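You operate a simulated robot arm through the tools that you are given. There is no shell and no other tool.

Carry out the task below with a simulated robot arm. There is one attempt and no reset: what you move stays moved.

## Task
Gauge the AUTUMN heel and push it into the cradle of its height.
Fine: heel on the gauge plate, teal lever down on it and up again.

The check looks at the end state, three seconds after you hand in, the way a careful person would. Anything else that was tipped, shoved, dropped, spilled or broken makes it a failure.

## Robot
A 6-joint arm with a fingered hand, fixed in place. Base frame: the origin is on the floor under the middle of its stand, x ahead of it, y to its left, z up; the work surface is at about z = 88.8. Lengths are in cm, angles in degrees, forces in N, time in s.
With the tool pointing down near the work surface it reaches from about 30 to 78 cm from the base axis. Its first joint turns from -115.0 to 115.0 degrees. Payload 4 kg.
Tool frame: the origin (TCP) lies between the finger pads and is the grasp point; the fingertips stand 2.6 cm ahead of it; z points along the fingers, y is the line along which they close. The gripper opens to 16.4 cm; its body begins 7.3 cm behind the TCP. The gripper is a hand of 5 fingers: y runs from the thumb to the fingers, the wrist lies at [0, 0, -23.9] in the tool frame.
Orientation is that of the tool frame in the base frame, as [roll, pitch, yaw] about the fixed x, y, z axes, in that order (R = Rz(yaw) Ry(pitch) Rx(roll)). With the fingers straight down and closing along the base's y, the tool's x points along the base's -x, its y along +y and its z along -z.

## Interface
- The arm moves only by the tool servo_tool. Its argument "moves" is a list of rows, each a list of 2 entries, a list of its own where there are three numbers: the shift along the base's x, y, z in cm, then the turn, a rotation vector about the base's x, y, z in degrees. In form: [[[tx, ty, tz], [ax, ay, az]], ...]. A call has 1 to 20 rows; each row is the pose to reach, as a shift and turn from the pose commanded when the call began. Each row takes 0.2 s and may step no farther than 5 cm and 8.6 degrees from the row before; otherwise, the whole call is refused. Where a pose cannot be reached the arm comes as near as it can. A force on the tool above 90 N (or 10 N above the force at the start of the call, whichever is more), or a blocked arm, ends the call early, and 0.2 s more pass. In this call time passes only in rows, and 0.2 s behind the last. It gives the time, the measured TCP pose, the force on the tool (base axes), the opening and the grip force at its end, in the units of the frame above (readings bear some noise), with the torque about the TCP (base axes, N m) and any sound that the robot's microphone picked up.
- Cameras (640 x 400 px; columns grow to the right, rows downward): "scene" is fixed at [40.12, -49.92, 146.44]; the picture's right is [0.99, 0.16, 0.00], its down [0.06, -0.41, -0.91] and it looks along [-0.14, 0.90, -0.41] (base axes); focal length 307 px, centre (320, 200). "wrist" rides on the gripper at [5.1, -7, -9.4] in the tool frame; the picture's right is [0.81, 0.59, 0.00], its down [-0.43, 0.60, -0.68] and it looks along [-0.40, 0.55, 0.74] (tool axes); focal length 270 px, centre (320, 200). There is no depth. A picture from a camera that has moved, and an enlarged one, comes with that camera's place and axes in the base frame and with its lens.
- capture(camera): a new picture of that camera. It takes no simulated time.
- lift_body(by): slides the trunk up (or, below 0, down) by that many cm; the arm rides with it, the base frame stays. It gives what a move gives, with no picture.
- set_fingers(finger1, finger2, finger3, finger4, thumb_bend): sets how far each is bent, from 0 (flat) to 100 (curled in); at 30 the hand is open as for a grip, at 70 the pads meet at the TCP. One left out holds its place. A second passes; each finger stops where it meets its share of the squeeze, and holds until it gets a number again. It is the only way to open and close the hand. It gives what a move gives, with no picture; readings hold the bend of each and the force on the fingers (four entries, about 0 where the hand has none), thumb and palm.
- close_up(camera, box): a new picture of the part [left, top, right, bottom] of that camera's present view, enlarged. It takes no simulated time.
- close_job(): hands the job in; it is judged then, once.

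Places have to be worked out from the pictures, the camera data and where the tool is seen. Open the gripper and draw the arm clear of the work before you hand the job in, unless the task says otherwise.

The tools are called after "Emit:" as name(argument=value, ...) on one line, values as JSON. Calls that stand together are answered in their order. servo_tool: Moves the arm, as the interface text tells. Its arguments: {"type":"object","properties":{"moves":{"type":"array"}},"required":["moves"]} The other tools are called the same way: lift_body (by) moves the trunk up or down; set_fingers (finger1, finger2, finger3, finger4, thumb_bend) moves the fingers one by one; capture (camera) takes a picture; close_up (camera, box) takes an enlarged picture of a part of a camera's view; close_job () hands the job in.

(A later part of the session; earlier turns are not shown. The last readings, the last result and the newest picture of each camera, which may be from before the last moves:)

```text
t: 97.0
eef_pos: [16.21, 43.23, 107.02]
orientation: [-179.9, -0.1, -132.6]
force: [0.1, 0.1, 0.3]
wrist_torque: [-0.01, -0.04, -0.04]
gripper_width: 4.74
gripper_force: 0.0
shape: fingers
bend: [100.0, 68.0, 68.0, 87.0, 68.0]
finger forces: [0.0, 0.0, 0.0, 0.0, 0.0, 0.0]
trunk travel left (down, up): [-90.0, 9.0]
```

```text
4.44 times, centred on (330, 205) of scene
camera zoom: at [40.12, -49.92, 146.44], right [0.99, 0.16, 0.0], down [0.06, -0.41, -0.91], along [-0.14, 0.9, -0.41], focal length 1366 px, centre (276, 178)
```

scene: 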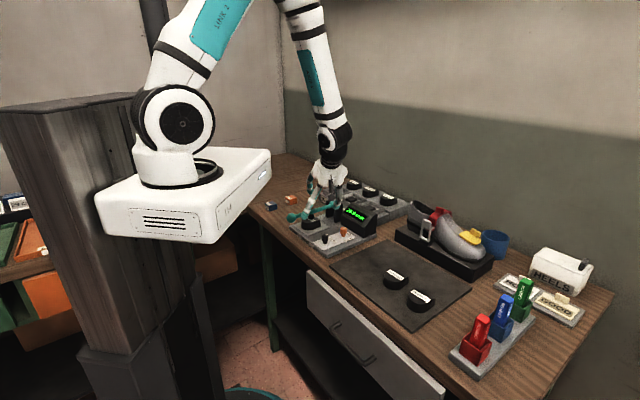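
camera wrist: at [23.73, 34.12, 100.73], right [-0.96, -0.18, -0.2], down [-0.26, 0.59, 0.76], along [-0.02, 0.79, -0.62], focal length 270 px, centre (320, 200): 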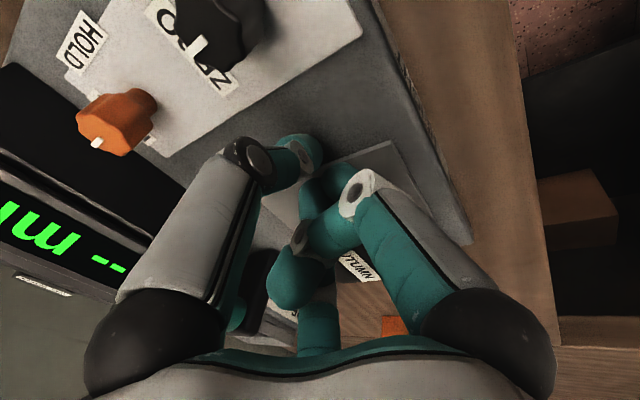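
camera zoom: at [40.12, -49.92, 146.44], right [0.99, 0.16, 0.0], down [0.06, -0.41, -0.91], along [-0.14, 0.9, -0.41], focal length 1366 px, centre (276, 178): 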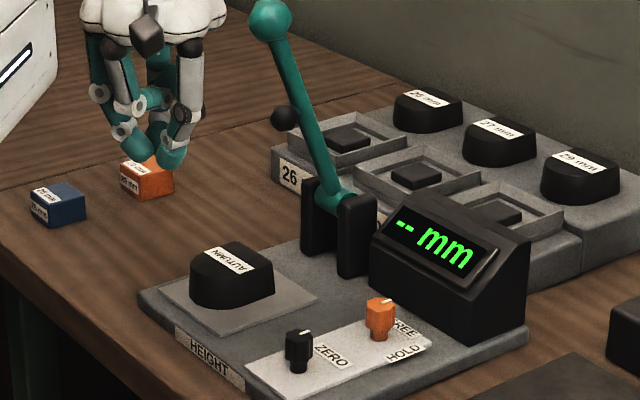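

Now I turn the hand -55° (so finger3 will be right behind the heel, thumb and finger1 in front).

Emit:
servo_tool(moves=[[[0, 0, 1], [0, 0, -8]], [[0, 0, 2], [0, 0, -16]], [[0, 0, 3], [0, 0, -24]], [[0, 0, 4], [0, 0, -32]], [[0, 0, 4], [0, 0, -40]], [[0, 0, 4], [0, 0, -48]], [[0, 0, 4], [0, 0, -54]]])

Emit:
capture(camera="wrist")

Emit:
capture(camera="scene")

```text
t: 98.6
eef_pos: [16.53, 43.38, 110.93]
orientation: [-180.0, 0.0, 173.1]
force: [0.1, 0.0, 0.4]
wrist_torque: [0.01, 0.01, 0.0]
gripper_width: 4.73
gripper_force: 0.1
shape: fingers
bend: [100.0, 68.0, 68.0, 87.0, 68.0]
finger forces: [0.0, 0.0, 0.0, 0.0, 0.0, 0.0]
trunk travel left (down, up): [-90.0, 9.0]
```

```text
taken
camera wrist: at [10.57, 37.12, 120.4], right [-0.73, 0.68, 0.0], down [0.5, 0.54, 0.68], along [0.46, 0.5, -0.74], focal length 270 px, centre (320, 200)
```

wrist: 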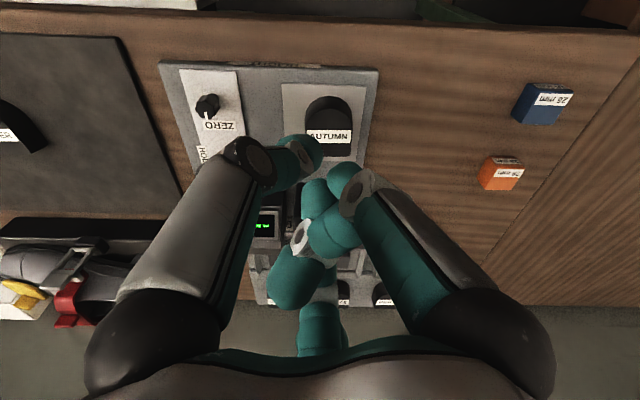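

```text
taken
```

scene: 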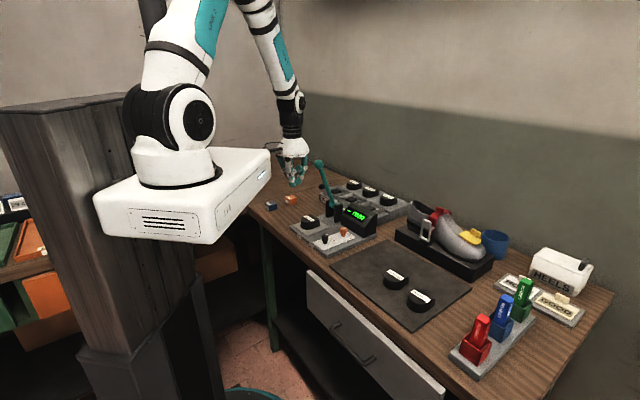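

The view is now aligned with the bench. I enlarge gauge and heel to locate the heel precisely.

Emit:
close_up(camera="wrist", box=[260, 60, 400, 170])

Emit:
close_up(camera="wrist", box=[470, 70, 600, 210])

```text
3.64 times, centred on (330, 115) of wrist
camera zoom: at [10.57, 37.12, 120.4], right [-0.73, 0.68, 0.0], down [0.5, 0.54, 0.68], along [0.46, 0.5, -0.74], focal length 983 px, centre (284, 509)
```

zoom: 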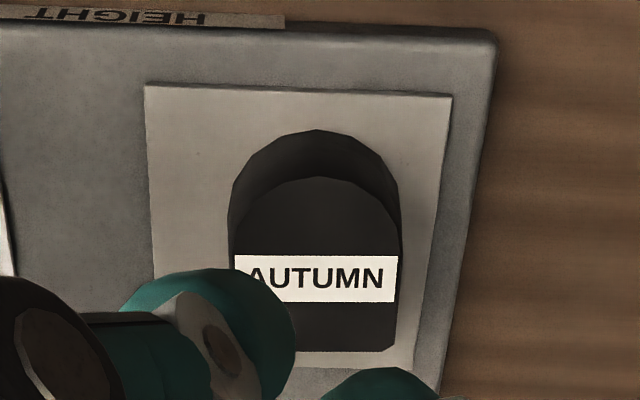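

```text
2.86 times, centred on (535, 140) of wrist
camera zoom: at [10.57, 37.12, 120.4], right [-0.73, 0.68, 0.0], down [0.5, 0.54, 0.68], along [0.46, 0.5, -0.74], focal length 772 px, centre (-294, 371)
```

zoom: 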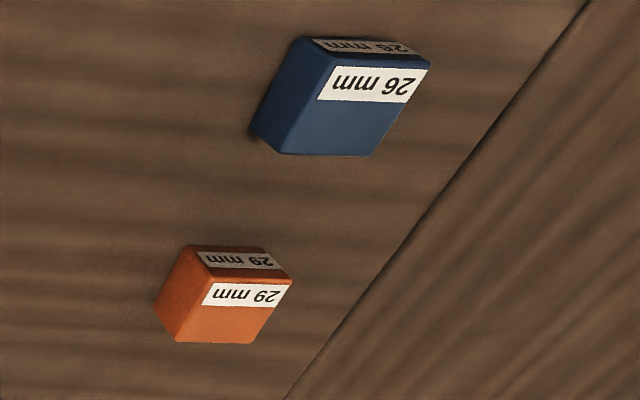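

The heel centre is about (19.8, 48.45), aligned with the bench; this view also gives a height near 2.9 cm. I reshape the hand: finger3 behind, thumb and finger1 in front, fingers 2 and 4 curled.

Emit:
set_fingers(finger2=46, finger3=46, thumb_bend=48)

Emit:
set_fingers(finger1=48)

Emit:
set_fingers(finger2=100)

Emit:
capture(camera="wrist")

Emit:
close_up(camera="scene", box=[260, 110, 350, 200])

```text
t: 99.6
eef_pos: [16.5, 43.23, 110.98]
orientation: [-180.0, 0.0, 173.2]
force: [0.3, -0.5, 0.0]
wrist_torque: [-0.02, -0.02, 0.0]
gripper_width: 7.4
gripper_force: 0.0
shape: fingers
bend: [100.0, 46.0, 46.0, 87.0, 48.0]
finger forces: [0.1, 0.0, 0.0, 0.0, 0.1, 0.0]
trunk travel left (down, up): [-90.0, 9.0]
```

```text
t: 100.6
eef_pos: [16.61, 43.29, 111.02]
orientation: [-180.0, 0.0, 173.3]
force: [0.3, 1.1, -0.2]
wrist_torque: [-0.04, 0.0, -0.01]
gripper_width: 6.89
gripper_force: 0.1
shape: fingers
bend: [95.0, 46.0, 46.0, 86.0, 48.0]
finger forces: [0.0, 0.0, 0.2, 0.0, 0.0, 0.0]
trunk travel left (down, up): [-90.0, 9.0]
```

```text
t: 101.6
eef_pos: [16.55, 43.3, 110.99]
orientation: [-180.0, 0.0, 173.2]
force: [-0.1, 0.0, 0.3]
wrist_torque: [0.02, -0.02, -0.03]
gripper_width: 6.85
gripper_force: 0.1
shape: fingers
bend: [94.0, 78.0, 46.0, 86.0, 48.0]
finger forces: [0.0, 0.1, 0.0, 0.0, 0.0, 0.0]
trunk travel left (down, up): [-90.0, 9.0]
```

```text
taken
camera wrist: at [10.59, 37.1, 120.4], right [-0.73, 0.68, 0.0], down [0.5, 0.54, 0.68], along [0.46, 0.5, -0.74], focal length 270 px, centre (320, 200)
```

wrist: 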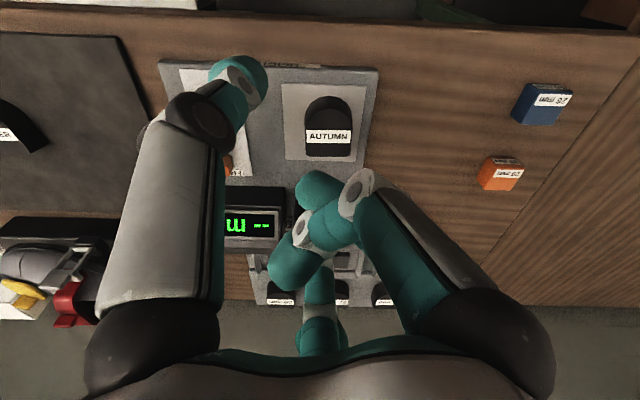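

```text
4.44 times, centred on (305, 155) of scene
camera zoom: at [40.12, -49.92, 146.44], right [0.99, 0.16, 0.0], down [0.06, -0.41, -0.91], along [-0.14, 0.9, -0.41], focal length 1366 px, centre (387, 400)
```

zoom: 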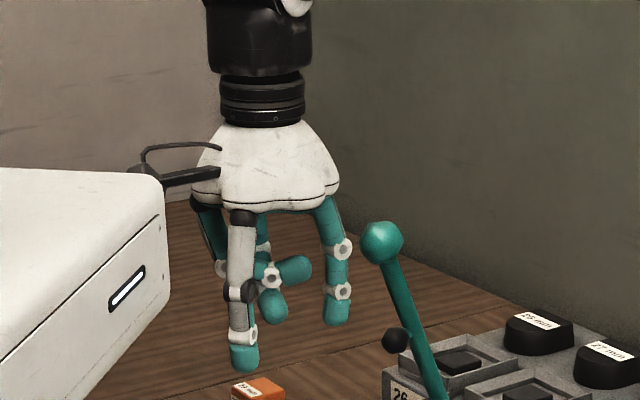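

Curled fingers block each other. I untangle in order: finger2 and finger4 open, finger1 open, then curl 2 and 4.

Emit:
set_fingers(finger2=40, finger4=40)

Emit:
set_fingers(finger1=48)

Emit:
set_fingers(finger2=100)

Emit:
set_fingers(finger4=95)

Emit:
capture(camera="wrist")

```text
t: 102.6
eef_pos: [16.62, 43.29, 111.06]
orientation: [-180.0, 0.0, 173.3]
force: [0.9, -0.1, 0.4]
wrist_torque: [0.0, -0.01, -0.01]
gripper_width: 4.7
gripper_force: 0.1
shape: fingers
bend: [48.0, 40.0, 46.0, 40.0, 48.0]
finger forces: [0.0, 0.0, 0.0, 0.0, 0.1, 0.1]
trunk travel left (down, up): [-90.0, 9.0]
```

```text
t: 103.6
eef_pos: [16.52, 43.27, 111.0]
orientation: [180.0, -0.1, 173.2]
force: [0.1, -0.1, 0.0]
wrist_torque: [0.01, -0.02, 0.0]
gripper_width: 4.72
gripper_force: 0.1
shape: fingers
bend: [48.0, 40.0, 46.0, 40.0, 48.0]
finger forces: [0.0, 0.0, 0.1, 0.0, 0.1, 0.0]
trunk travel left (down, up): [-90.0, 9.0]
```

```text
t: 104.6
eef_pos: [16.6, 43.37, 111.01]
orientation: [-180.0, 0.0, 173.2]
force: [-1.0, 0.2, -0.1]
wrist_torque: [-0.02, -0.01, 0.0]
gripper_width: 4.69
gripper_force: 0.1
shape: fingers
bend: [48.0, 100.0, 46.0, 40.0, 48.0]
finger forces: [0.0, 0.1, 0.0, 0.0, 0.0, 0.1]
trunk travel left (down, up): [-90.0, 9.0]
```

```text
t: 105.6
eef_pos: [16.53, 43.26, 110.93]
orientation: [-180.0, 0.0, 173.2]
force: [-0.2, -0.3, 0.0]
wrist_torque: [0.01, -0.01, 0.02]
gripper_width: 4.67
gripper_force: 0.2
shape: fingers
bend: [48.0, 100.0, 46.0, 92.0, 48.0]
finger forces: [0.0, 0.0, 0.1, 0.0, 0.1, 0.1]
trunk travel left (down, up): [-90.0, 9.0]
```

```text
taken
camera wrist: at [10.59, 37.1, 120.4], right [-0.73, 0.68, 0.0], down [0.5, 0.54, 0.68], along [0.46, 0.5, -0.74], focal length 270 px, centre (320, 200)
```

wrist: 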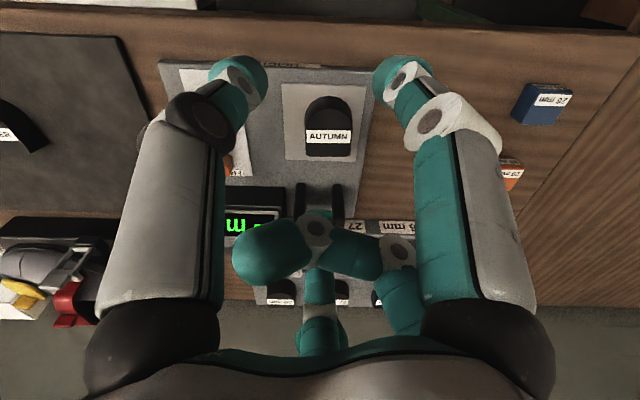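

Hand shape is right now. I lean 10° again, descend in front and slide in above the heel at z≈98.

Emit:
servo_tool(moves=[[[0, 0, 0], [3.65, -3.41, 0]], [[0, 0, -2], [7.31, -6.82, 0]], [[0, 0, -6], [7.31, -6.82, 0]], [[0, 0, -10], [7.31, -6.82, 0]], [[0, 0, -12.8], [7.31, -6.82, 0]], [[0.8, 1.4, -12.8], [7.31, -6.82, 0]], [[1.6, 2.9, -12.8], [7.31, -6.82, 0]], [[2.45, 4.25, -12.8], [7.31, -6.82, 0]]])

Emit:
capture(camera="wrist")

Emit:
close_up(camera="scene", box=[280, 160, 350, 240])

```text
t: 107.4
eef_pos: [18.99, 47.57, 98.24]
orientation: [171.9, 5.9, 172.8]
force: [0.2, 0.4, 0.0]
wrist_torque: [0.01, -0.02, 0.01]
gripper_width: 4.71
gripper_force: 0.0
shape: fingers
bend: [48.0, 100.0, 46.0, 92.0, 48.0]
finger forces: [0.0, 0.0, 0.1, 0.0, 0.0, 0.0]
trunk travel left (down, up): [-90.0, 9.0]
```

```text
taken
camera wrist: at [12.08, 40.25, 105.87], right [-0.73, 0.68, 0.0], down [0.41, 0.45, 0.79], along [0.54, 0.58, -0.61], focal length 270 px, centre (320, 200)
```

wrist: 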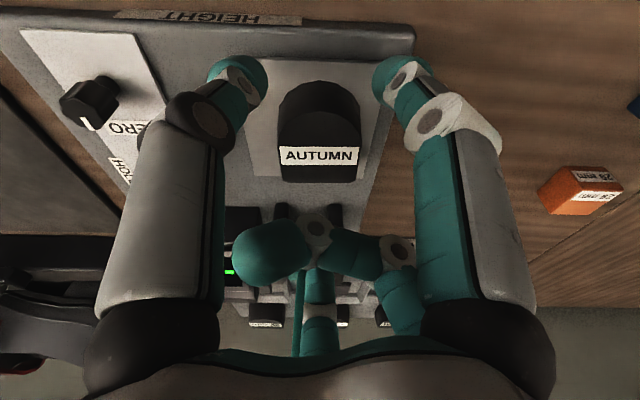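

```text
5.00 times, centred on (315, 200) of scene
camera zoom: at [40.12, -49.92, 146.44], right [0.99, 0.16, 0.0], down [0.06, -0.41, -0.91], along [-0.14, 0.9, -0.41], focal length 1536 px, centre (345, 200)
```

zoom: 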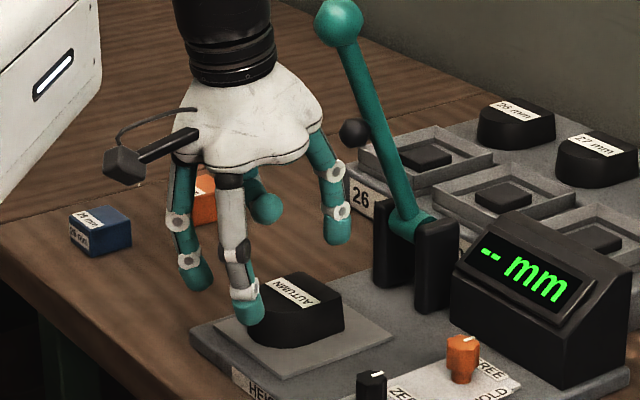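

The heel is centred between thumb and finger1, finger3 is behind it. I descend to z≈94.3.

Emit:
servo_tool(moves=[[[0, 0, -1.5], [0, 0, 0]], [[0, 0, -2.8], [0, 0, 0]], [[0, 0, -3.6], [0, 0, 0]], [[0, 0, -3.9], [0, 0, 0]]])

Emit:
capture(camera="wrist")

Emit:
close_up(camera="scene", box=[285, 180, 345, 245])

```text
t: 108.4
eef_pos: [18.99, 47.43, 94.36]
orientation: [171.9, 5.9, 172.8]
force: [-0.1, 0.0, -0.3]
wrist_torque: [0.01, -0.03, -0.05]
gripper_width: 4.7
gripper_force: 0.2
shape: fingers
bend: [48.0, 100.0, 46.0, 92.0, 48.0]
finger forces: [0.1, 0.1, 0.0, 0.0, 0.0, 0.0]
trunk travel left (down, up): [-90.0, 9.0]
```

```text
taken
camera wrist: at [12.03, 40.21, 102.07], right [-0.73, 0.68, 0.0], down [0.41, 0.45, 0.8], along [0.54, 0.58, -0.61], focal length 270 px, centre (320, 200)
```

wrist: 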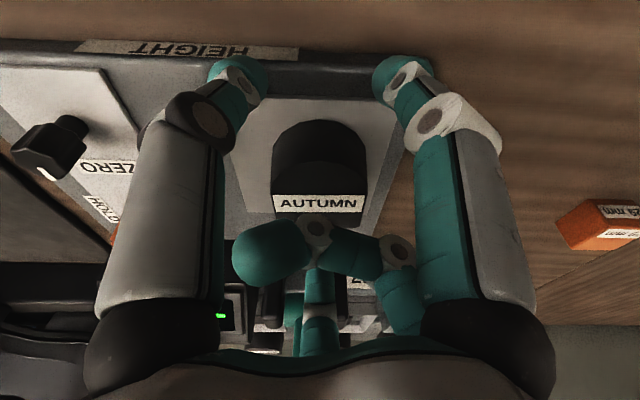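

```text
6.15 times, centred on (315, 212) of scene
camera zoom: at [40.12, -49.92, 146.44], right [0.99, 0.16, 0.0], down [0.06, -0.41, -0.91], along [-0.14, 0.9, -0.41], focal length 1891 px, centre (351, 123)
```

zoom: 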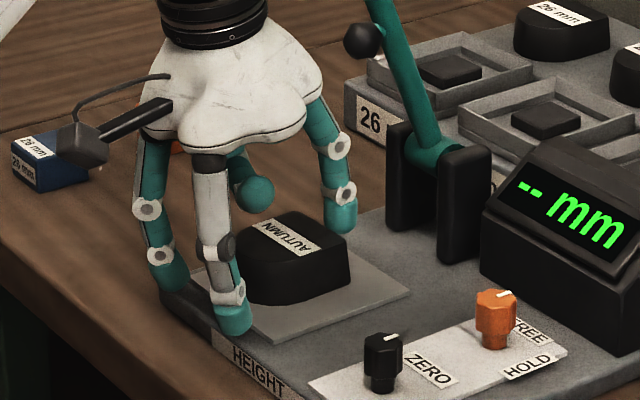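

Everything is placed around the heel without contact. I close in stages: thumb and finger1 to 54, finger3 to 55.

Emit:
set_fingers(finger1=54, finger3=54, thumb_bend=54)

Emit:
set_fingers(finger1=58, finger3=58, thumb_bend=58)

Emit:
capture(camera="wrist")

Emit:
close_up(camera="scene", box=[285, 180, 345, 245])

```text
t: 109.4
eef_pos: [18.95, 47.48, 94.25]
orientation: [172.0, 5.9, 172.8]
force: [0.0, -0.4, 0.3]
wrist_torque: [0.01, 0.01, 0.02]
gripper_width: 3.26
gripper_force: 0.1
shape: fingers
bend: [54.0, 100.0, 54.0, 92.0, 54.0]
finger forces: [0.1, 0.0, 0.0, 0.0, 0.0, 0.0]
trunk travel left (down, up): [-90.0, 9.0]
```

```text
t: 110.4
eef_pos: [19.08, 47.49, 94.26]
orientation: [171.9, 5.9, 172.7]
force: [-0.1, 0.2, 0.2]
wrist_torque: [0.0, 0.02, -0.02]
gripper_width: 2.94
gripper_force: 2.8
shape: fingers
bend: [55.0, 100.0, 55.0, 92.0, 56.0]
finger forces: [1.4, 0.1, 2.1, 0.0, 1.9, 0.0]
trunk travel left (down, up): [-90.0, 9.0]
```

```text
taken
camera wrist: at [12.03, 40.21, 102.07], right [-0.73, 0.68, 0.0], down [0.41, 0.45, 0.8], along [0.54, 0.58, -0.61], focal length 270 px, centre (320, 200)
```

wrist: 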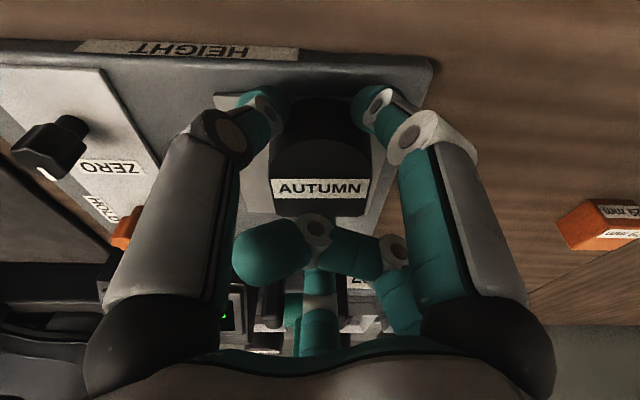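

```text
6.15 times, centred on (315, 212) of scene
camera zoom: at [40.12, -49.92, 146.44], right [0.99, 0.16, 0.0], down [0.06, -0.41, -0.91], along [-0.14, 0.9, -0.41], focal length 1891 px, centre (351, 123)
```

zoom: 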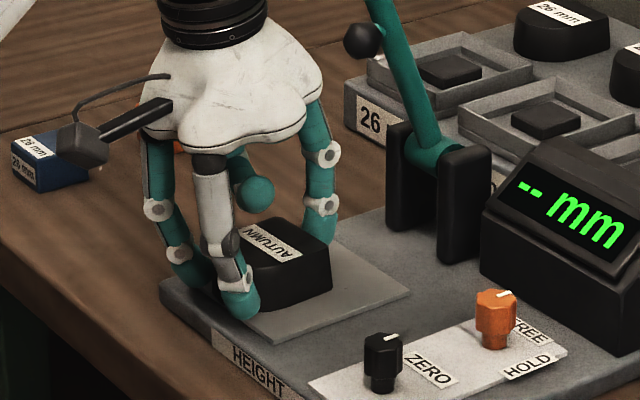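

A symmetric three-point grip (1.4-2.1 N). I squeeze firmer and lift slightly.

Emit:
set_fingers(finger1=63, finger3=64, thumb_bend=63)

Emit:
servo_tool(moves=[[[0, 0, 0.6], [0, 0, 0]], [[0, 0, 1.4], [0, 0, 0]], [[-0.7, -0.75, 2.4], [0, 0, 0]]])

Emit:
close_up(camera="scene", box=[285, 180, 345, 245])

```text
t: 111.4
eef_pos: [18.96, 47.48, 94.25]
orientation: [171.8, 5.9, 172.8]
force: [-0.3, -0.4, 0.3]
wrist_torque: [0.01, 0.0, -0.04]
gripper_width: 2.71
gripper_force: 9.6
shape: fingers
bend: [58.0, 100.0, 55.0, 92.0, 59.0]
finger forces: [5.4, 0.0, 7.7, 0.1, 6.6, 0.0]
trunk travel left (down, up): [-90.0, 9.0]
```

```text
t: 112.2
eef_pos: [18.21, 46.66, 96.67]
orientation: [171.9, 5.9, 172.8]
force: [-0.6, 0.2, -0.1]
wrist_torque: [0.0, 0.02, 0.0]
gripper_width: 2.72
gripper_force: 9.2
shape: fingers
bend: [58.0, 100.0, 54.0, 92.0, 59.0]
finger forces: [5.3, 0.1, 7.8, 0.0, 6.6, 0.0]
trunk travel left (down, up): [-90.0, 9.0]
```

```text
6.15 times, centred on (315, 212) of scene
camera zoom: at [40.12, -49.92, 146.44], right [0.99, 0.16, 0.0], down [0.06, -0.41, -0.91], along [-0.14, 0.9, -0.41], focal length 1891 px, centre (351, 123)
```

zoom: 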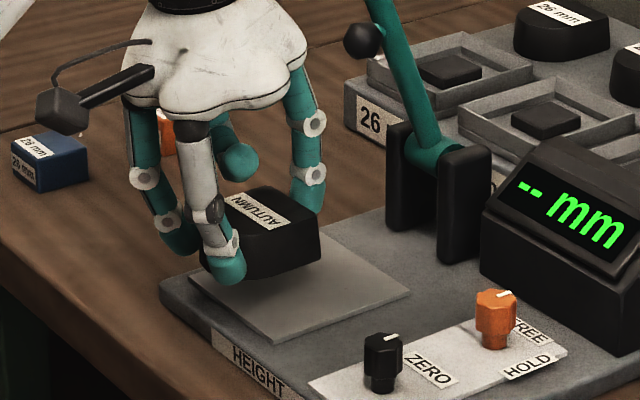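

The heel is lifted cleanly. Before deciding how to insert it I look closely at the cradles (size, rim height, pad).

Emit:
close_up(camera="scene", box=[350, 183, 390, 208])

Emit:
close_up(camera="scene", box=[365, 195, 410, 223])

Emit:
close_up(camera="scene", box=[325, 178, 365, 203])

```text
16.00 times, centred on (370, 196) of scene
camera zoom: at [40.12, -49.92, 146.44], right [0.99, 0.16, 0.0], down [0.06, -0.41, -0.91], along [-0.14, 0.9, -0.41], focal length 4916 px, centre (-480, 272)
```

zoom: 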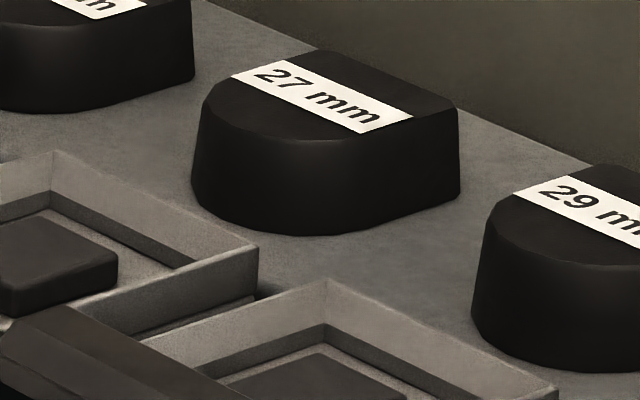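

```text
14.22 times, centred on (388, 209) of scene
camera zoom: at [40.12, -49.92, 146.44], right [0.99, 0.16, 0.0], down [0.06, -0.41, -0.91], along [-0.14, 0.9, -0.41], focal length 4370 px, centre (-640, 72)
```

zoom: 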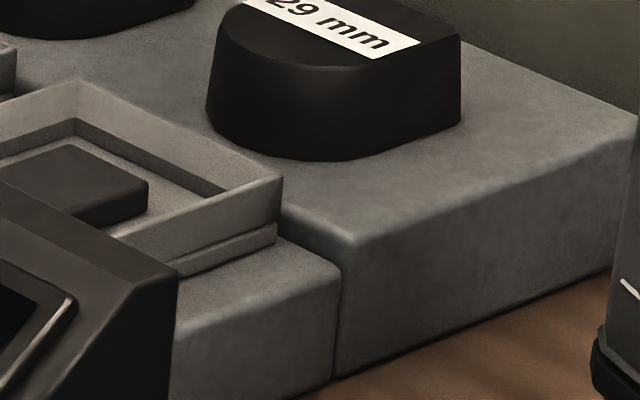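

```text
16.00 times, centred on (345, 190) of scene
camera zoom: at [40.12, -49.92, 146.44], right [0.99, 0.16, 0.0], down [0.06, -0.41, -0.91], along [-0.14, 0.9, -0.41], focal length 4916 px, centre (-80, 352)
```

zoom: 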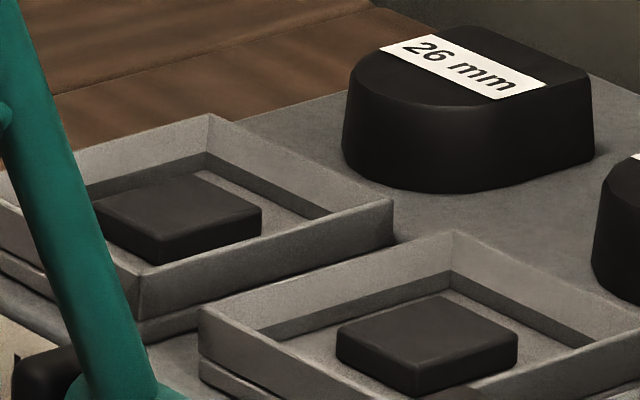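

The cradle has a chamfered rim around a raised pad, so the fingers must grip higher and the hand be upright for insertion. I carry the heel back to its free spot on the mat for an upright re-grasp.

Emit:
servo_tool(moves=[[[-1.5, -1.6, 3], [0, 0, 0]], [[-3, -3.3, 6.5], [0, 0, 0]], [[-3, -3.3, 11], [0, 0, 0]], [[1.37, -5.5, 11], [0, 0, 0]], [[5.74, -7.7, 11], [0, 0, 0]], [[10.1, -9.9, 11], [0, 0, 0]], [[14.5, -12.05, 11], [0, 0, 0]], [[18.8, -14.2, 11], [0, 0, 0]], [[23.2, -16.4, 11], [0, 0, 0]]])

Emit:
capture(camera="wrist")

Emit:
capture(camera="scene")

```text
t: 114.2
eef_pos: [41.43, 30.34, 107.61]
orientation: [171.9, 5.9, 172.9]
force: [-0.4, 0.3, -0.9]
wrist_torque: [-0.01, 0.03, -0.01]
gripper_width: 2.66
gripper_force: 9.5
shape: fingers
bend: [58.0, 100.0, 54.0, 92.0, 59.0]
finger forces: [5.1, 0.0, 7.8, 0.0, 6.5, 0.0]
trunk travel left (down, up): [-90.0, 9.0]
```

```text
taken
camera wrist: at [34.58, 23.11, 115.43], right [-0.73, 0.68, 0.0], down [0.41, 0.45, 0.79], along [0.54, 0.58, -0.61], focal length 270 px, centre (320, 200)
```

wrist: 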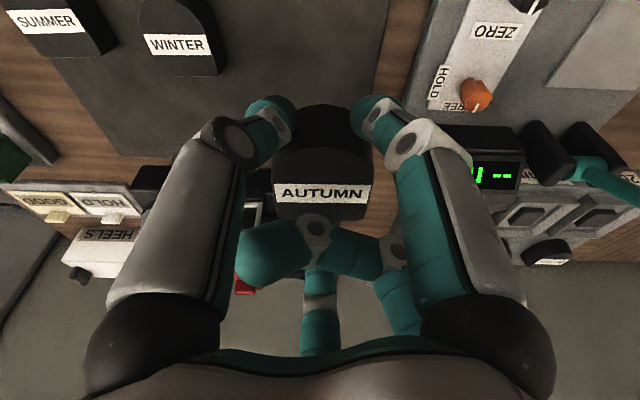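

```text
taken
```

scene: 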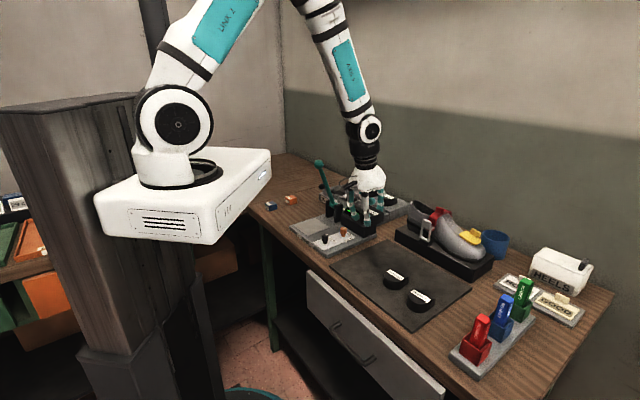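

Above the free mat spot. I descend to just above the mat.

Emit:
servo_tool(moves=[[[0, 0, -4.5], [0, 0, 0]], [[0, 0, -9], [0, 0, 0]], [[0, 0, -12], [0, 0, 0]], [[0, 0, -13.5], [0, 0, 0]], [[0, 0, -14.1], [0, 0, 0]]])

Emit:
servo_tool(moves=[[[0, 0, -0.2], [0, 0, 0]]])

Emit:
servo_tool(moves=[[[0, 0, -0.15], [0, 0, 0]]])

```text
t: 115.4
eef_pos: [41.53, 30.48, 93.45]
orientation: [171.9, 5.9, 172.7]
force: [0.3, -1.9, -1.1]
wrist_torque: [0.0, 0.01, 0.0]
gripper_width: 2.68
gripper_force: 9.9
shape: fingers
bend: [58.0, 100.0, 54.0, 92.0, 59.0]
finger forces: [5.1, 0.1, 7.8, 0.1, 6.4, 0.0]
trunk travel left (down, up): [-90.0, 9.0]
```

```text
t: 115.8
eef_pos: [41.41, 30.35, 93.31]
orientation: [171.9, 5.9, 172.8]
force: [-0.2, 0.3, -0.5]
wrist_torque: [0.01, 0.03, -0.03]
gripper_width: 2.67
gripper_force: 9.5
shape: fingers
bend: [58.0, 100.0, 54.0, 92.0, 59.0]
finger forces: [5.2, 0.1, 7.8, 0.1, 6.4, 0.1]
trunk travel left (down, up): [-90.0, 9.0]
```

```text
t: 116.2
eef_pos: [41.52, 30.42, 93.16]
orientation: [171.9, 6.0, 172.8]
force: [-0.9, 0.6, -0.2]
wrist_torque: [0.02, 0.03, -0.01]
gripper_width: 2.69
gripper_force: 9.8
shape: fingers
bend: [58.0, 100.0, 54.0, 92.0, 59.0]
finger forces: [5.1, 0.0, 7.7, 0.1, 6.4, 0.0]
trunk travel left (down, up): [-90.0, 9.0]
```

No contact yet; a few more small steps.

Emit:
servo_tool(moves=[[[0, 0, -0.15], [0, 0, 0]]])

Emit:
servo_tool(moves=[[[0, 0, -0.15], [0, 0, 0]]])

Emit:
servo_tool(moves=[[[0, 0, -0.15], [0, 0, 0]]])

Emit:
close_up(camera="scene", box=[340, 220, 400, 280])

```text
t: 116.6
eef_pos: [41.46, 30.46, 93.08]
orientation: [171.9, 5.9, 172.8]
force: [0.1, 0.3, -0.5]
wrist_torque: [-0.01, 0.04, -0.01]
gripper_width: 2.66
gripper_force: 9.5
shape: fingers
bend: [58.0, 100.0, 54.0, 92.0, 59.0]
finger forces: [5.0, 0.0, 7.7, 0.0, 6.3, 0.0]
trunk travel left (down, up): [-90.0, 9.0]
```

```text
t: 117.0
eef_pos: [41.46, 30.33, 93.16]
orientation: [171.9, 6.0, 172.8]
force: [-0.3, 0.0, 4.2]
wrist_torque: [0.04, -0.05, -0.03]
gripper_width: 2.65
gripper_force: 10.7
shape: fingers
bend: [58.0, 100.0, 54.0, 92.0, 59.0]
finger forces: [5.6, 0.0, 7.8, 0.0, 7.1, 0.0]
trunk travel left (down, up): [-90.0, 9.0]
```

```text
t: 117.4
eef_pos: [41.34, 30.4, 92.88]
orientation: [171.7, 6.0, 172.8]
force: [-2.1, -1.7, 13.6]
wrist_torque: [0.02, -0.01, 0.02]
gripper_width: 2.68
gripper_force: 11.8
shape: fingers
bend: [58.0, 100.0, 54.0, 92.0, 59.0]
finger forces: [6.8, 0.0, 8.2, 0.0, 8.1, 0.0]
trunk travel left (down, up): [-90.0, 9.0]
```

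```text
6.67 times, centred on (370, 250) of scene
camera zoom: at [40.12, -49.92, 146.44], right [0.99, 0.16, 0.0], down [0.06, -0.41, -0.91], along [-0.14, 0.9, -0.41], focal length 2048 px, centre (-13, -133)
```

zoom: 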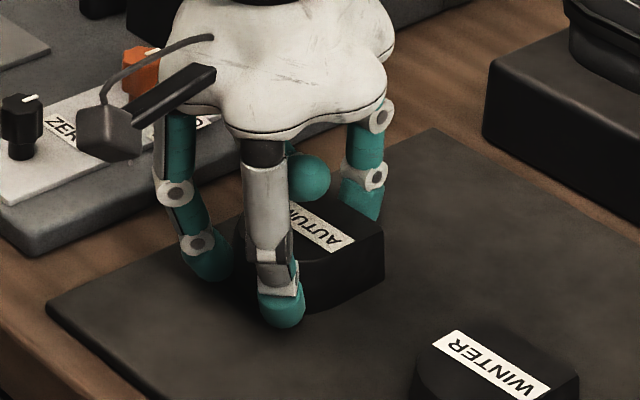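

Resting on the mat (13 N). I release the heel.

Emit:
set_fingers(finger1=47, finger3=45, thumb_bend=47)

Emit:
servo_tool(moves=[[[0, 0, 2], [0, 0, 0]], [[0, 0, 4.5], [0, 0, 0]], [[0, 0, 6.5], [-3.65, 3.41, 0]], [[0, 0, 8.5], [-7.31, 6.82, 0]]])

Emit:
capture(camera="wrist")

```text
t: 118.4
eef_pos: [41.65, 30.37, 92.84]
orientation: [171.9, 6.1, 172.9]
force: [9.7, 4.9, 22.9]
wrist_torque: [-0.41, 0.02, 0.24]
gripper_width: 3.65
gripper_force: 11.1
shape: fingers
bend: [51.0, 100.0, 45.0, 92.0, 51.0]
finger forces: [9.2, 0.0, 0.0, 0.0, 13.3, 0.0]
trunk travel left (down, up): [-90.0, 9.0]
```

```text
t: 119.4
eef_pos: [41.44, 30.36, 101.46]
orientation: [180.0, 0.0, 173.2]
force: [0.1, -0.5, -0.1]
wrist_torque: [0.02, -0.04, -0.03]
gripper_width: 4.96
gripper_force: 0.1
shape: fingers
bend: [47.0, 100.0, 45.0, 92.0, 47.0]
finger forces: [0.0, 0.0, 0.0, 0.0, 0.0, 0.0]
trunk travel left (down, up): [-90.0, 9.0]
```

```text
taken
camera wrist: at [35.49, 24.13, 110.83], right [-0.73, 0.68, 0.0], down [0.5, 0.54, 0.68], along [0.46, 0.5, -0.74], focal length 270 px, centre (320, 200)
```

wrist: 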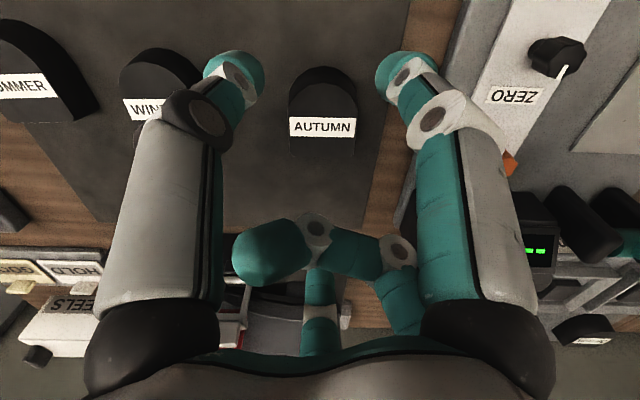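

The heel stands on the mat and the hand is upright. I enlarge the view to centre on the heel.

Emit:
close_up(camera="wrist", box=[270, 50, 380, 170])

```text
3.33 times, centred on (325, 110) of wrist
camera zoom: at [35.49, 24.13, 110.83], right [-0.73, 0.68, 0.0], down [0.5, 0.54, 0.68], along [0.46, 0.5, -0.74], focal length 901 px, centre (303, 500)
```

zoom: 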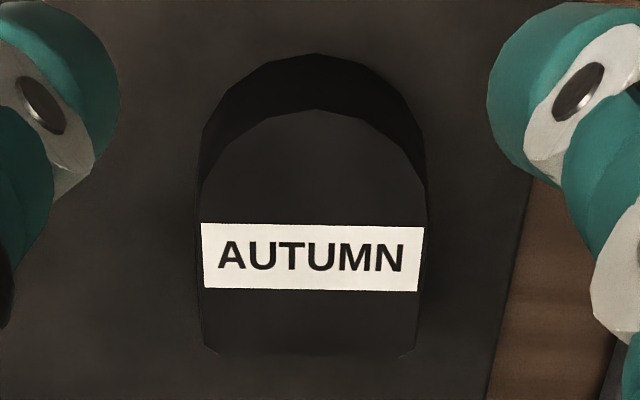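

Heel centre (41.64, 31.05). I move over it and descend so the fingertips stay about 1.3 cm above its base.

Emit:
servo_tool(moves=[[[0.2, 0.69, -2], [0, 0, 0]], [[0.2, 0.69, -5], [0, 0, 0]], [[0.2, 0.69, -7], [0, 0, 0]], [[0.2, 0.69, -7.9], [0, 0, 0]]])

Emit:
capture(camera="wrist")

Emit:
close_up(camera="scene", box=[340, 220, 400, 280])

```text
t: 120.4
eef_pos: [41.84, 31.02, 93.38]
orientation: [-180.0, 0.1, 173.2]
force: [0.4, 0.1, 0.7]
wrist_torque: [-0.04, -0.02, 0.02]
gripper_width: 4.94
gripper_force: 0.1
shape: fingers
bend: [47.0, 100.0, 45.0, 92.0, 47.0]
finger forces: [0.1, 0.0, 0.0, 0.1, 0.1, 0.0]
trunk travel left (down, up): [-90.0, 9.0]
```

```text
taken
camera wrist: at [35.83, 24.88, 102.84], right [-0.73, 0.68, 0.0], down [0.5, 0.54, 0.68], along [0.46, 0.5, -0.74], focal length 270 px, centre (320, 200)
```

wrist: 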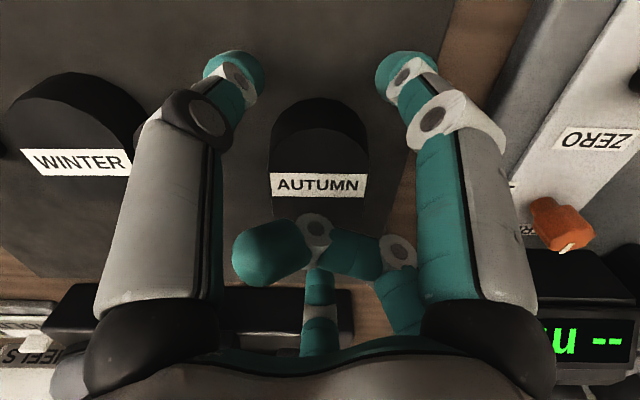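

```text
6.67 times, centred on (370, 250) of scene
camera zoom: at [40.12, -49.92, 146.44], right [0.99, 0.16, 0.0], down [0.06, -0.41, -0.91], along [-0.14, 0.9, -0.41], focal length 2048 px, centre (-13, -133)
```

zoom: 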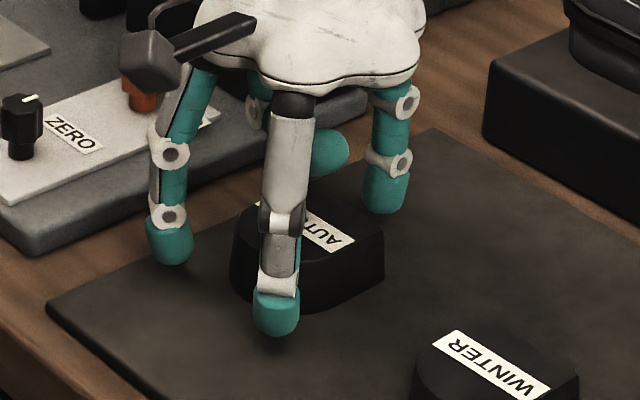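

Well placed. I close thumb, finger1 and finger3 in stages.

Emit:
set_fingers(finger1=54, finger3=54, thumb_bend=54)

Emit:
set_fingers(finger1=59, finger3=59, thumb_bend=59)

Emit:
capture(camera="wrist")

Emit:
close_up(camera="scene", box=[340, 220, 400, 280])

```text
t: 121.4
eef_pos: [41.72, 31.14, 93.51]
orientation: [180.0, 0.0, 173.2]
force: [-0.2, 1.0, -0.2]
wrist_torque: [-0.01, -0.02, 0.02]
gripper_width: 3.28
gripper_force: 0.4
shape: fingers
bend: [54.0, 100.0, 53.0, 92.0, 54.0]
finger forces: [0.1, 0.0, 0.4, 0.1, 0.0, 0.0]
trunk travel left (down, up): [-90.0, 9.0]
```

```text
t: 122.4
eef_pos: [41.68, 31.23, 93.39]
orientation: [179.9, 0.0, 173.3]
force: [-0.5, 0.6, 1.0]
wrist_torque: [-0.03, 0.03, -0.01]
gripper_width: 2.63
gripper_force: 4.8
shape: fingers
bend: [57.0, 100.0, 55.0, 92.0, 57.0]
finger forces: [2.2, 0.0, 4.2, 0.1, 3.6, 0.0]
trunk travel left (down, up): [-90.0, 9.0]
```

```text
taken
camera wrist: at [35.81, 24.87, 102.86], right [-0.73, 0.68, 0.0], down [0.5, 0.54, 0.68], along [0.46, 0.5, -0.74], focal length 270 px, centre (320, 200)
```

wrist: 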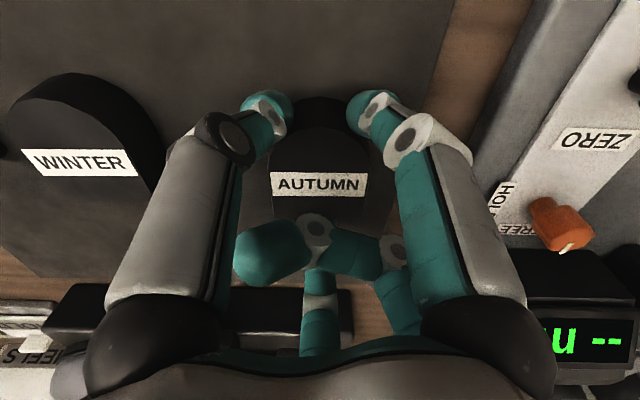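

```text
6.67 times, centred on (370, 250) of scene
camera zoom: at [40.12, -49.92, 146.44], right [0.99, 0.16, 0.0], down [0.06, -0.41, -0.91], along [-0.14, 0.9, -0.41], focal length 2048 px, centre (-13, -133)
```

zoom: 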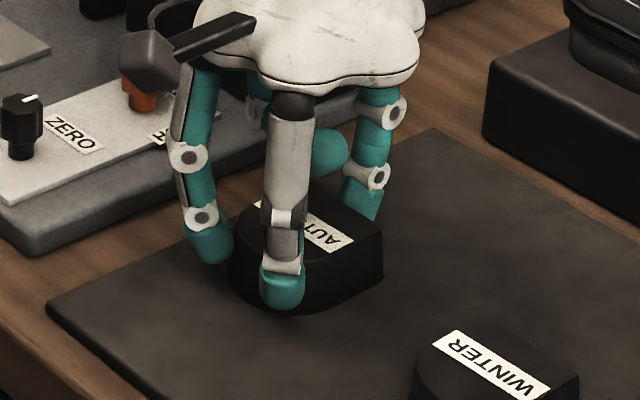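

Good three-point hold. I squeeze firmer and lift 2 cm to test.

Emit:
set_fingers(finger1=64, finger3=65, thumb_bend=64)

Emit:
servo_tool(moves=[[[0, 0, 0.6], [0, 0, 0]], [[0, 0, 1.5], [0, 0, 0]], [[0, 0, 3], [0, 0, 0]]])

Emit:
close_up(camera="scene", box=[340, 210, 400, 270])

Emit:
capture(camera="wrist")

```text
t: 123.4
eef_pos: [41.75, 31.02, 93.43]
orientation: [180.0, 0.0, 173.3]
force: [-1.3, -2.5, 2.5]
wrist_torque: [0.0, -0.01, 0.0]
gripper_width: 2.48
gripper_force: 10.9
shape: fingers
bend: [59.0, 100.0, 54.0, 92.0, 59.0]
finger forces: [5.8, 0.0, 7.7, 0.1, 8.1, 0.0]
trunk travel left (down, up): [-90.0, 9.0]
```

```text
t: 124.2
eef_pos: [41.73, 31.01, 96.46]
orientation: [180.0, 0.0, 173.2]
force: [-0.1, -0.8, -1.6]
wrist_torque: [0.0, -0.01, 0.0]
gripper_width: 2.46
gripper_force: 10.1
shape: fingers
bend: [59.0, 100.0, 54.0, 92.0, 60.0]
finger forces: [5.3, 0.0, 8.1, 0.0, 7.0, 0.1]
trunk travel left (down, up): [-90.0, 9.0]
```

```text
6.67 times, centred on (370, 240) of scene
camera zoom: at [40.12, -49.92, 146.44], right [0.99, 0.16, 0.0], down [0.06, -0.41, -0.91], along [-0.14, 0.9, -0.41], focal length 2048 px, centre (-13, -67)
```

zoom: 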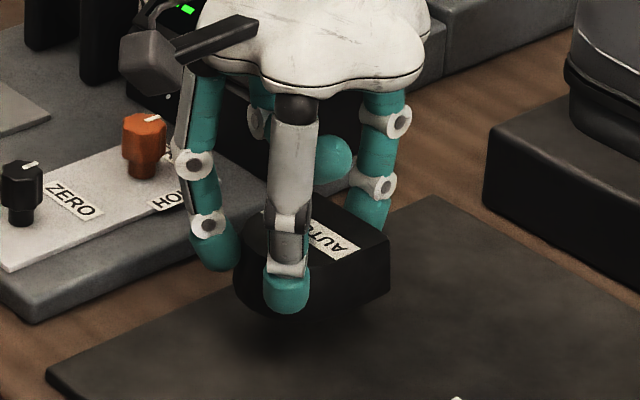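

```text
taken
camera wrist: at [35.76, 24.88, 105.91], right [-0.73, 0.68, 0.0], down [0.5, 0.54, 0.68], along [0.46, 0.5, -0.74], focal length 270 px, centre (320, 200)
```

wrist: 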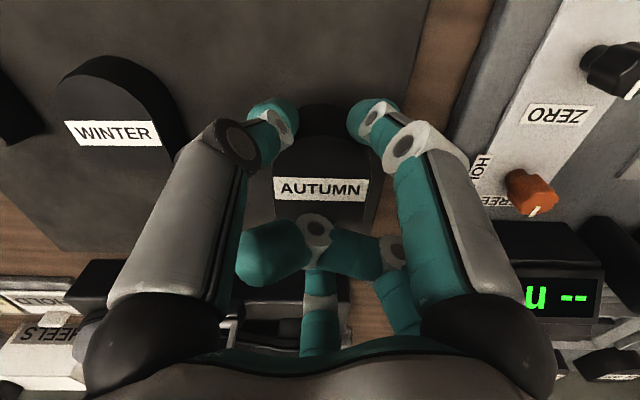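

Held well. I rise and travel to above the 29 mm cradle at a safe height.

Emit:
servo_tool(moves=[[[0, 0, 4.5], [0, 0, 0]], [[0, 0, 9], [0, 0, 0]], [[0, 0.5, 13.5], [0, 0, 0]], [[0, 2, 17], [0, 0, 0]], [[0.1, 6.5, 17], [0, 0, 0]], [[0.2, 11, 17], [0, 0, 0]], [[0.3, 15.5, 17], [0, 0, 0]], [[0.4, 20, 17], [0, 0, 0]], [[0.4, 24.5, 17], [0, 0, 0]], [[0.5, 29, 17], [0, 0, 0]]])

Emit:
capture(camera="wrist")

Emit:
capture(camera="scene")

```text
t: 126.4
eef_pos: [42.16, 60.11, 113.26]
orientation: [-179.8, 0.0, 173.1]
force: [1.0, 0.1, -0.5]
wrist_torque: [-0.05, 0.02, -0.03]
gripper_width: 2.43
gripper_force: 9.8
shape: fingers
bend: [59.0, 100.0, 54.0, 92.0, 60.0]
finger forces: [5.1, 0.0, 8.0, 0.0, 6.9, 0.0]
trunk travel left (down, up): [-90.0, 9.0]
```

```text
taken
camera wrist: at [36.22, 53.92, 122.74], right [-0.73, 0.68, 0.0], down [0.5, 0.54, 0.68], along [0.46, 0.5, -0.74], focal length 270 px, centre (320, 200)
```

wrist: 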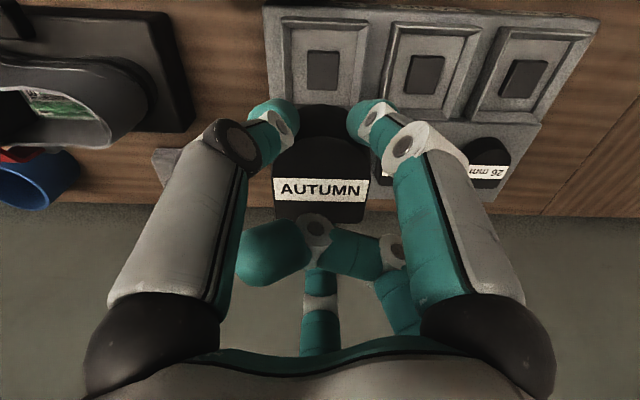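

```text
taken
```

scene: 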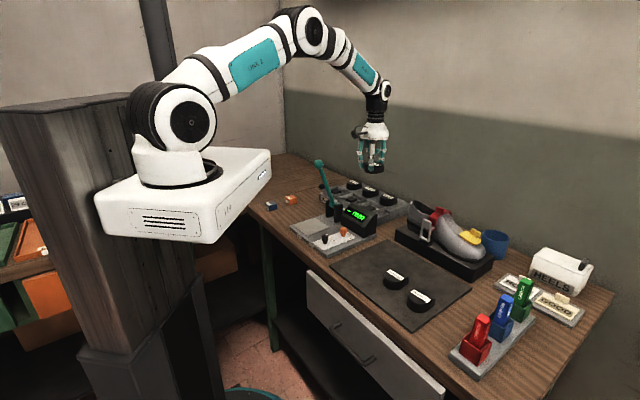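

Great: the cradle lies right below in the aligned view. I enlarge it.

Emit:
close_up(camera="wrist", box=[260, 5, 390, 115])

Emit:
close_up(camera="wrist", box=[370, 5, 500, 115])

```text
3.64 times, centred on (325, 60) of wrist
camera zoom: at [36.22, 53.92, 122.74], right [-0.73, 0.68, 0.0], down [0.5, 0.54, 0.68], along [0.46, 0.5, -0.74], focal length 983 px, centre (302, 709)
```

zoom: 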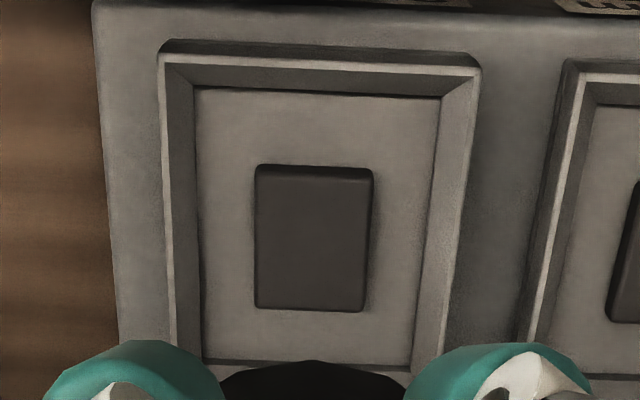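

```text
3.64 times, centred on (435, 60) of wrist
camera zoom: at [36.22, 53.92, 122.74], right [-0.73, 0.68, 0.0], down [0.5, 0.54, 0.68], along [0.46, 0.5, -0.74], focal length 983 px, centre (-98, 709)
```

zoom: 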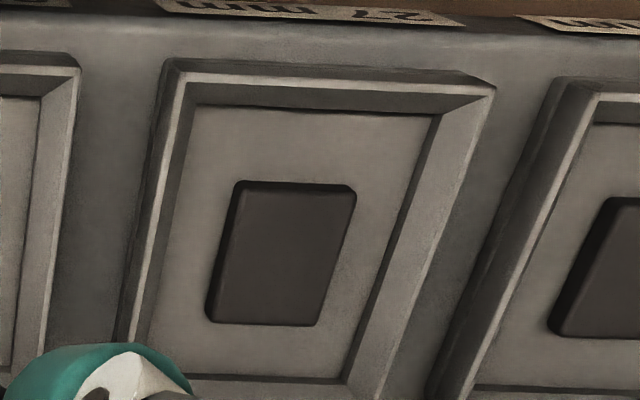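

I also enlarge the held heel to find its exact offset relative to the cradle.

Emit:
close_up(camera="wrist", box=[255, 90, 385, 225])

Emit:
close_up(camera="scene", box=[340, 120, 410, 220])

```text
2.96 times, centred on (320, 158) of wrist
camera zoom: at [36.22, 53.92, 122.74], right [-0.73, 0.68, 0.0], down [0.5, 0.54, 0.68], along [0.46, 0.5, -0.74], focal length 801 px, centre (320, 326)
```

zoom: 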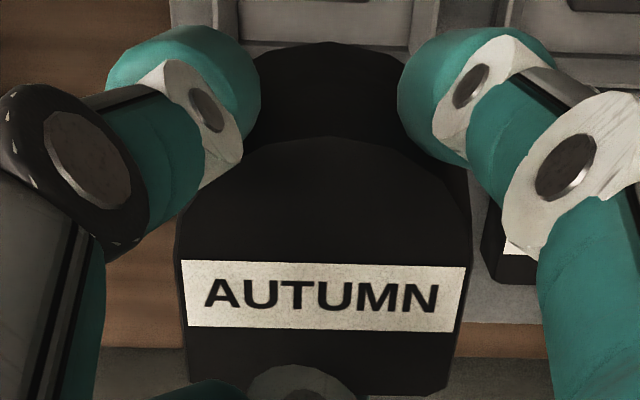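

```text
4.00 times, centred on (375, 170) of scene
camera zoom: at [40.12, -49.92, 146.44], right [0.99, 0.16, 0.0], down [0.06, -0.41, -0.91], along [-0.14, 0.9, -0.41], focal length 1229 px, centre (100, 320)
```

zoom: 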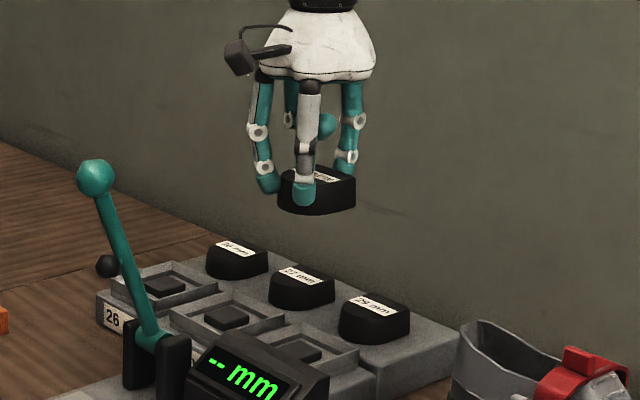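

Heel and cradle are parallel (both about 2° turned); the cradle centre is about 0.3 cm further back and 0.2 cm to the side of the heel. I shift accordingly and descend to just above the rim.

Emit:
servo_tool(moves=[[[0.03, 0.38, -3], [0, 0, 0]], [[0.03, 0.38, -6.5], [0, 0, 0]], [[0.03, 0.38, -10], [0, 0, 0]], [[0.03, 0.38, -12.3], [0, 0, 0]]])

Emit:
capture(camera="wrist")

Emit:
close_up(camera="scene", box=[345, 160, 415, 230])

```text
t: 127.4
eef_pos: [42.25, 60.72, 101.45]
orientation: [-180.0, 0.0, 173.2]
force: [-0.5, 0.3, -0.7]
wrist_torque: [0.02, 0.0, 0.03]
gripper_width: 2.4
gripper_force: 9.6
shape: fingers
bend: [59.0, 100.0, 54.0, 92.0, 60.0]
finger forces: [5.1, 0.0, 8.0, 0.0, 6.7, 0.0]
trunk travel left (down, up): [-90.0, 9.0]
```

```text
taken
camera wrist: at [36.28, 54.36, 110.74], right [-0.73, 0.68, 0.0], down [0.5, 0.54, 0.68], along [0.46, 0.5, -0.74], focal length 270 px, centre (320, 200)
```

wrist: 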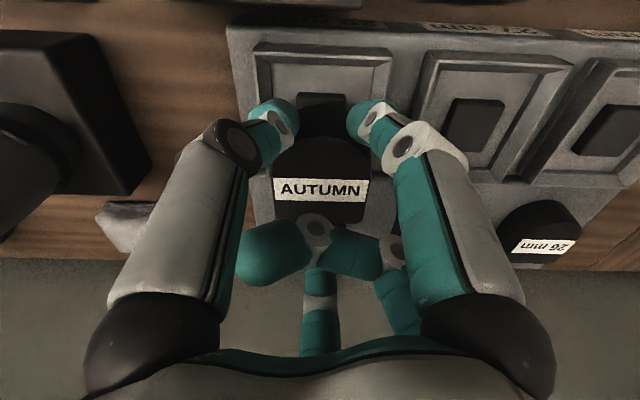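

```text
5.71 times, centred on (380, 195) of scene
camera zoom: at [40.12, -49.92, 146.44], right [0.99, 0.16, 0.0], down [0.06, -0.41, -0.91], along [-0.14, 0.9, -0.41], focal length 1756 px, centre (-23, 229)
```

zoom: 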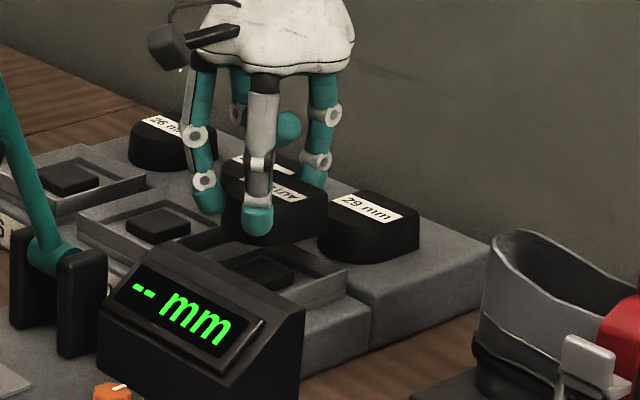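

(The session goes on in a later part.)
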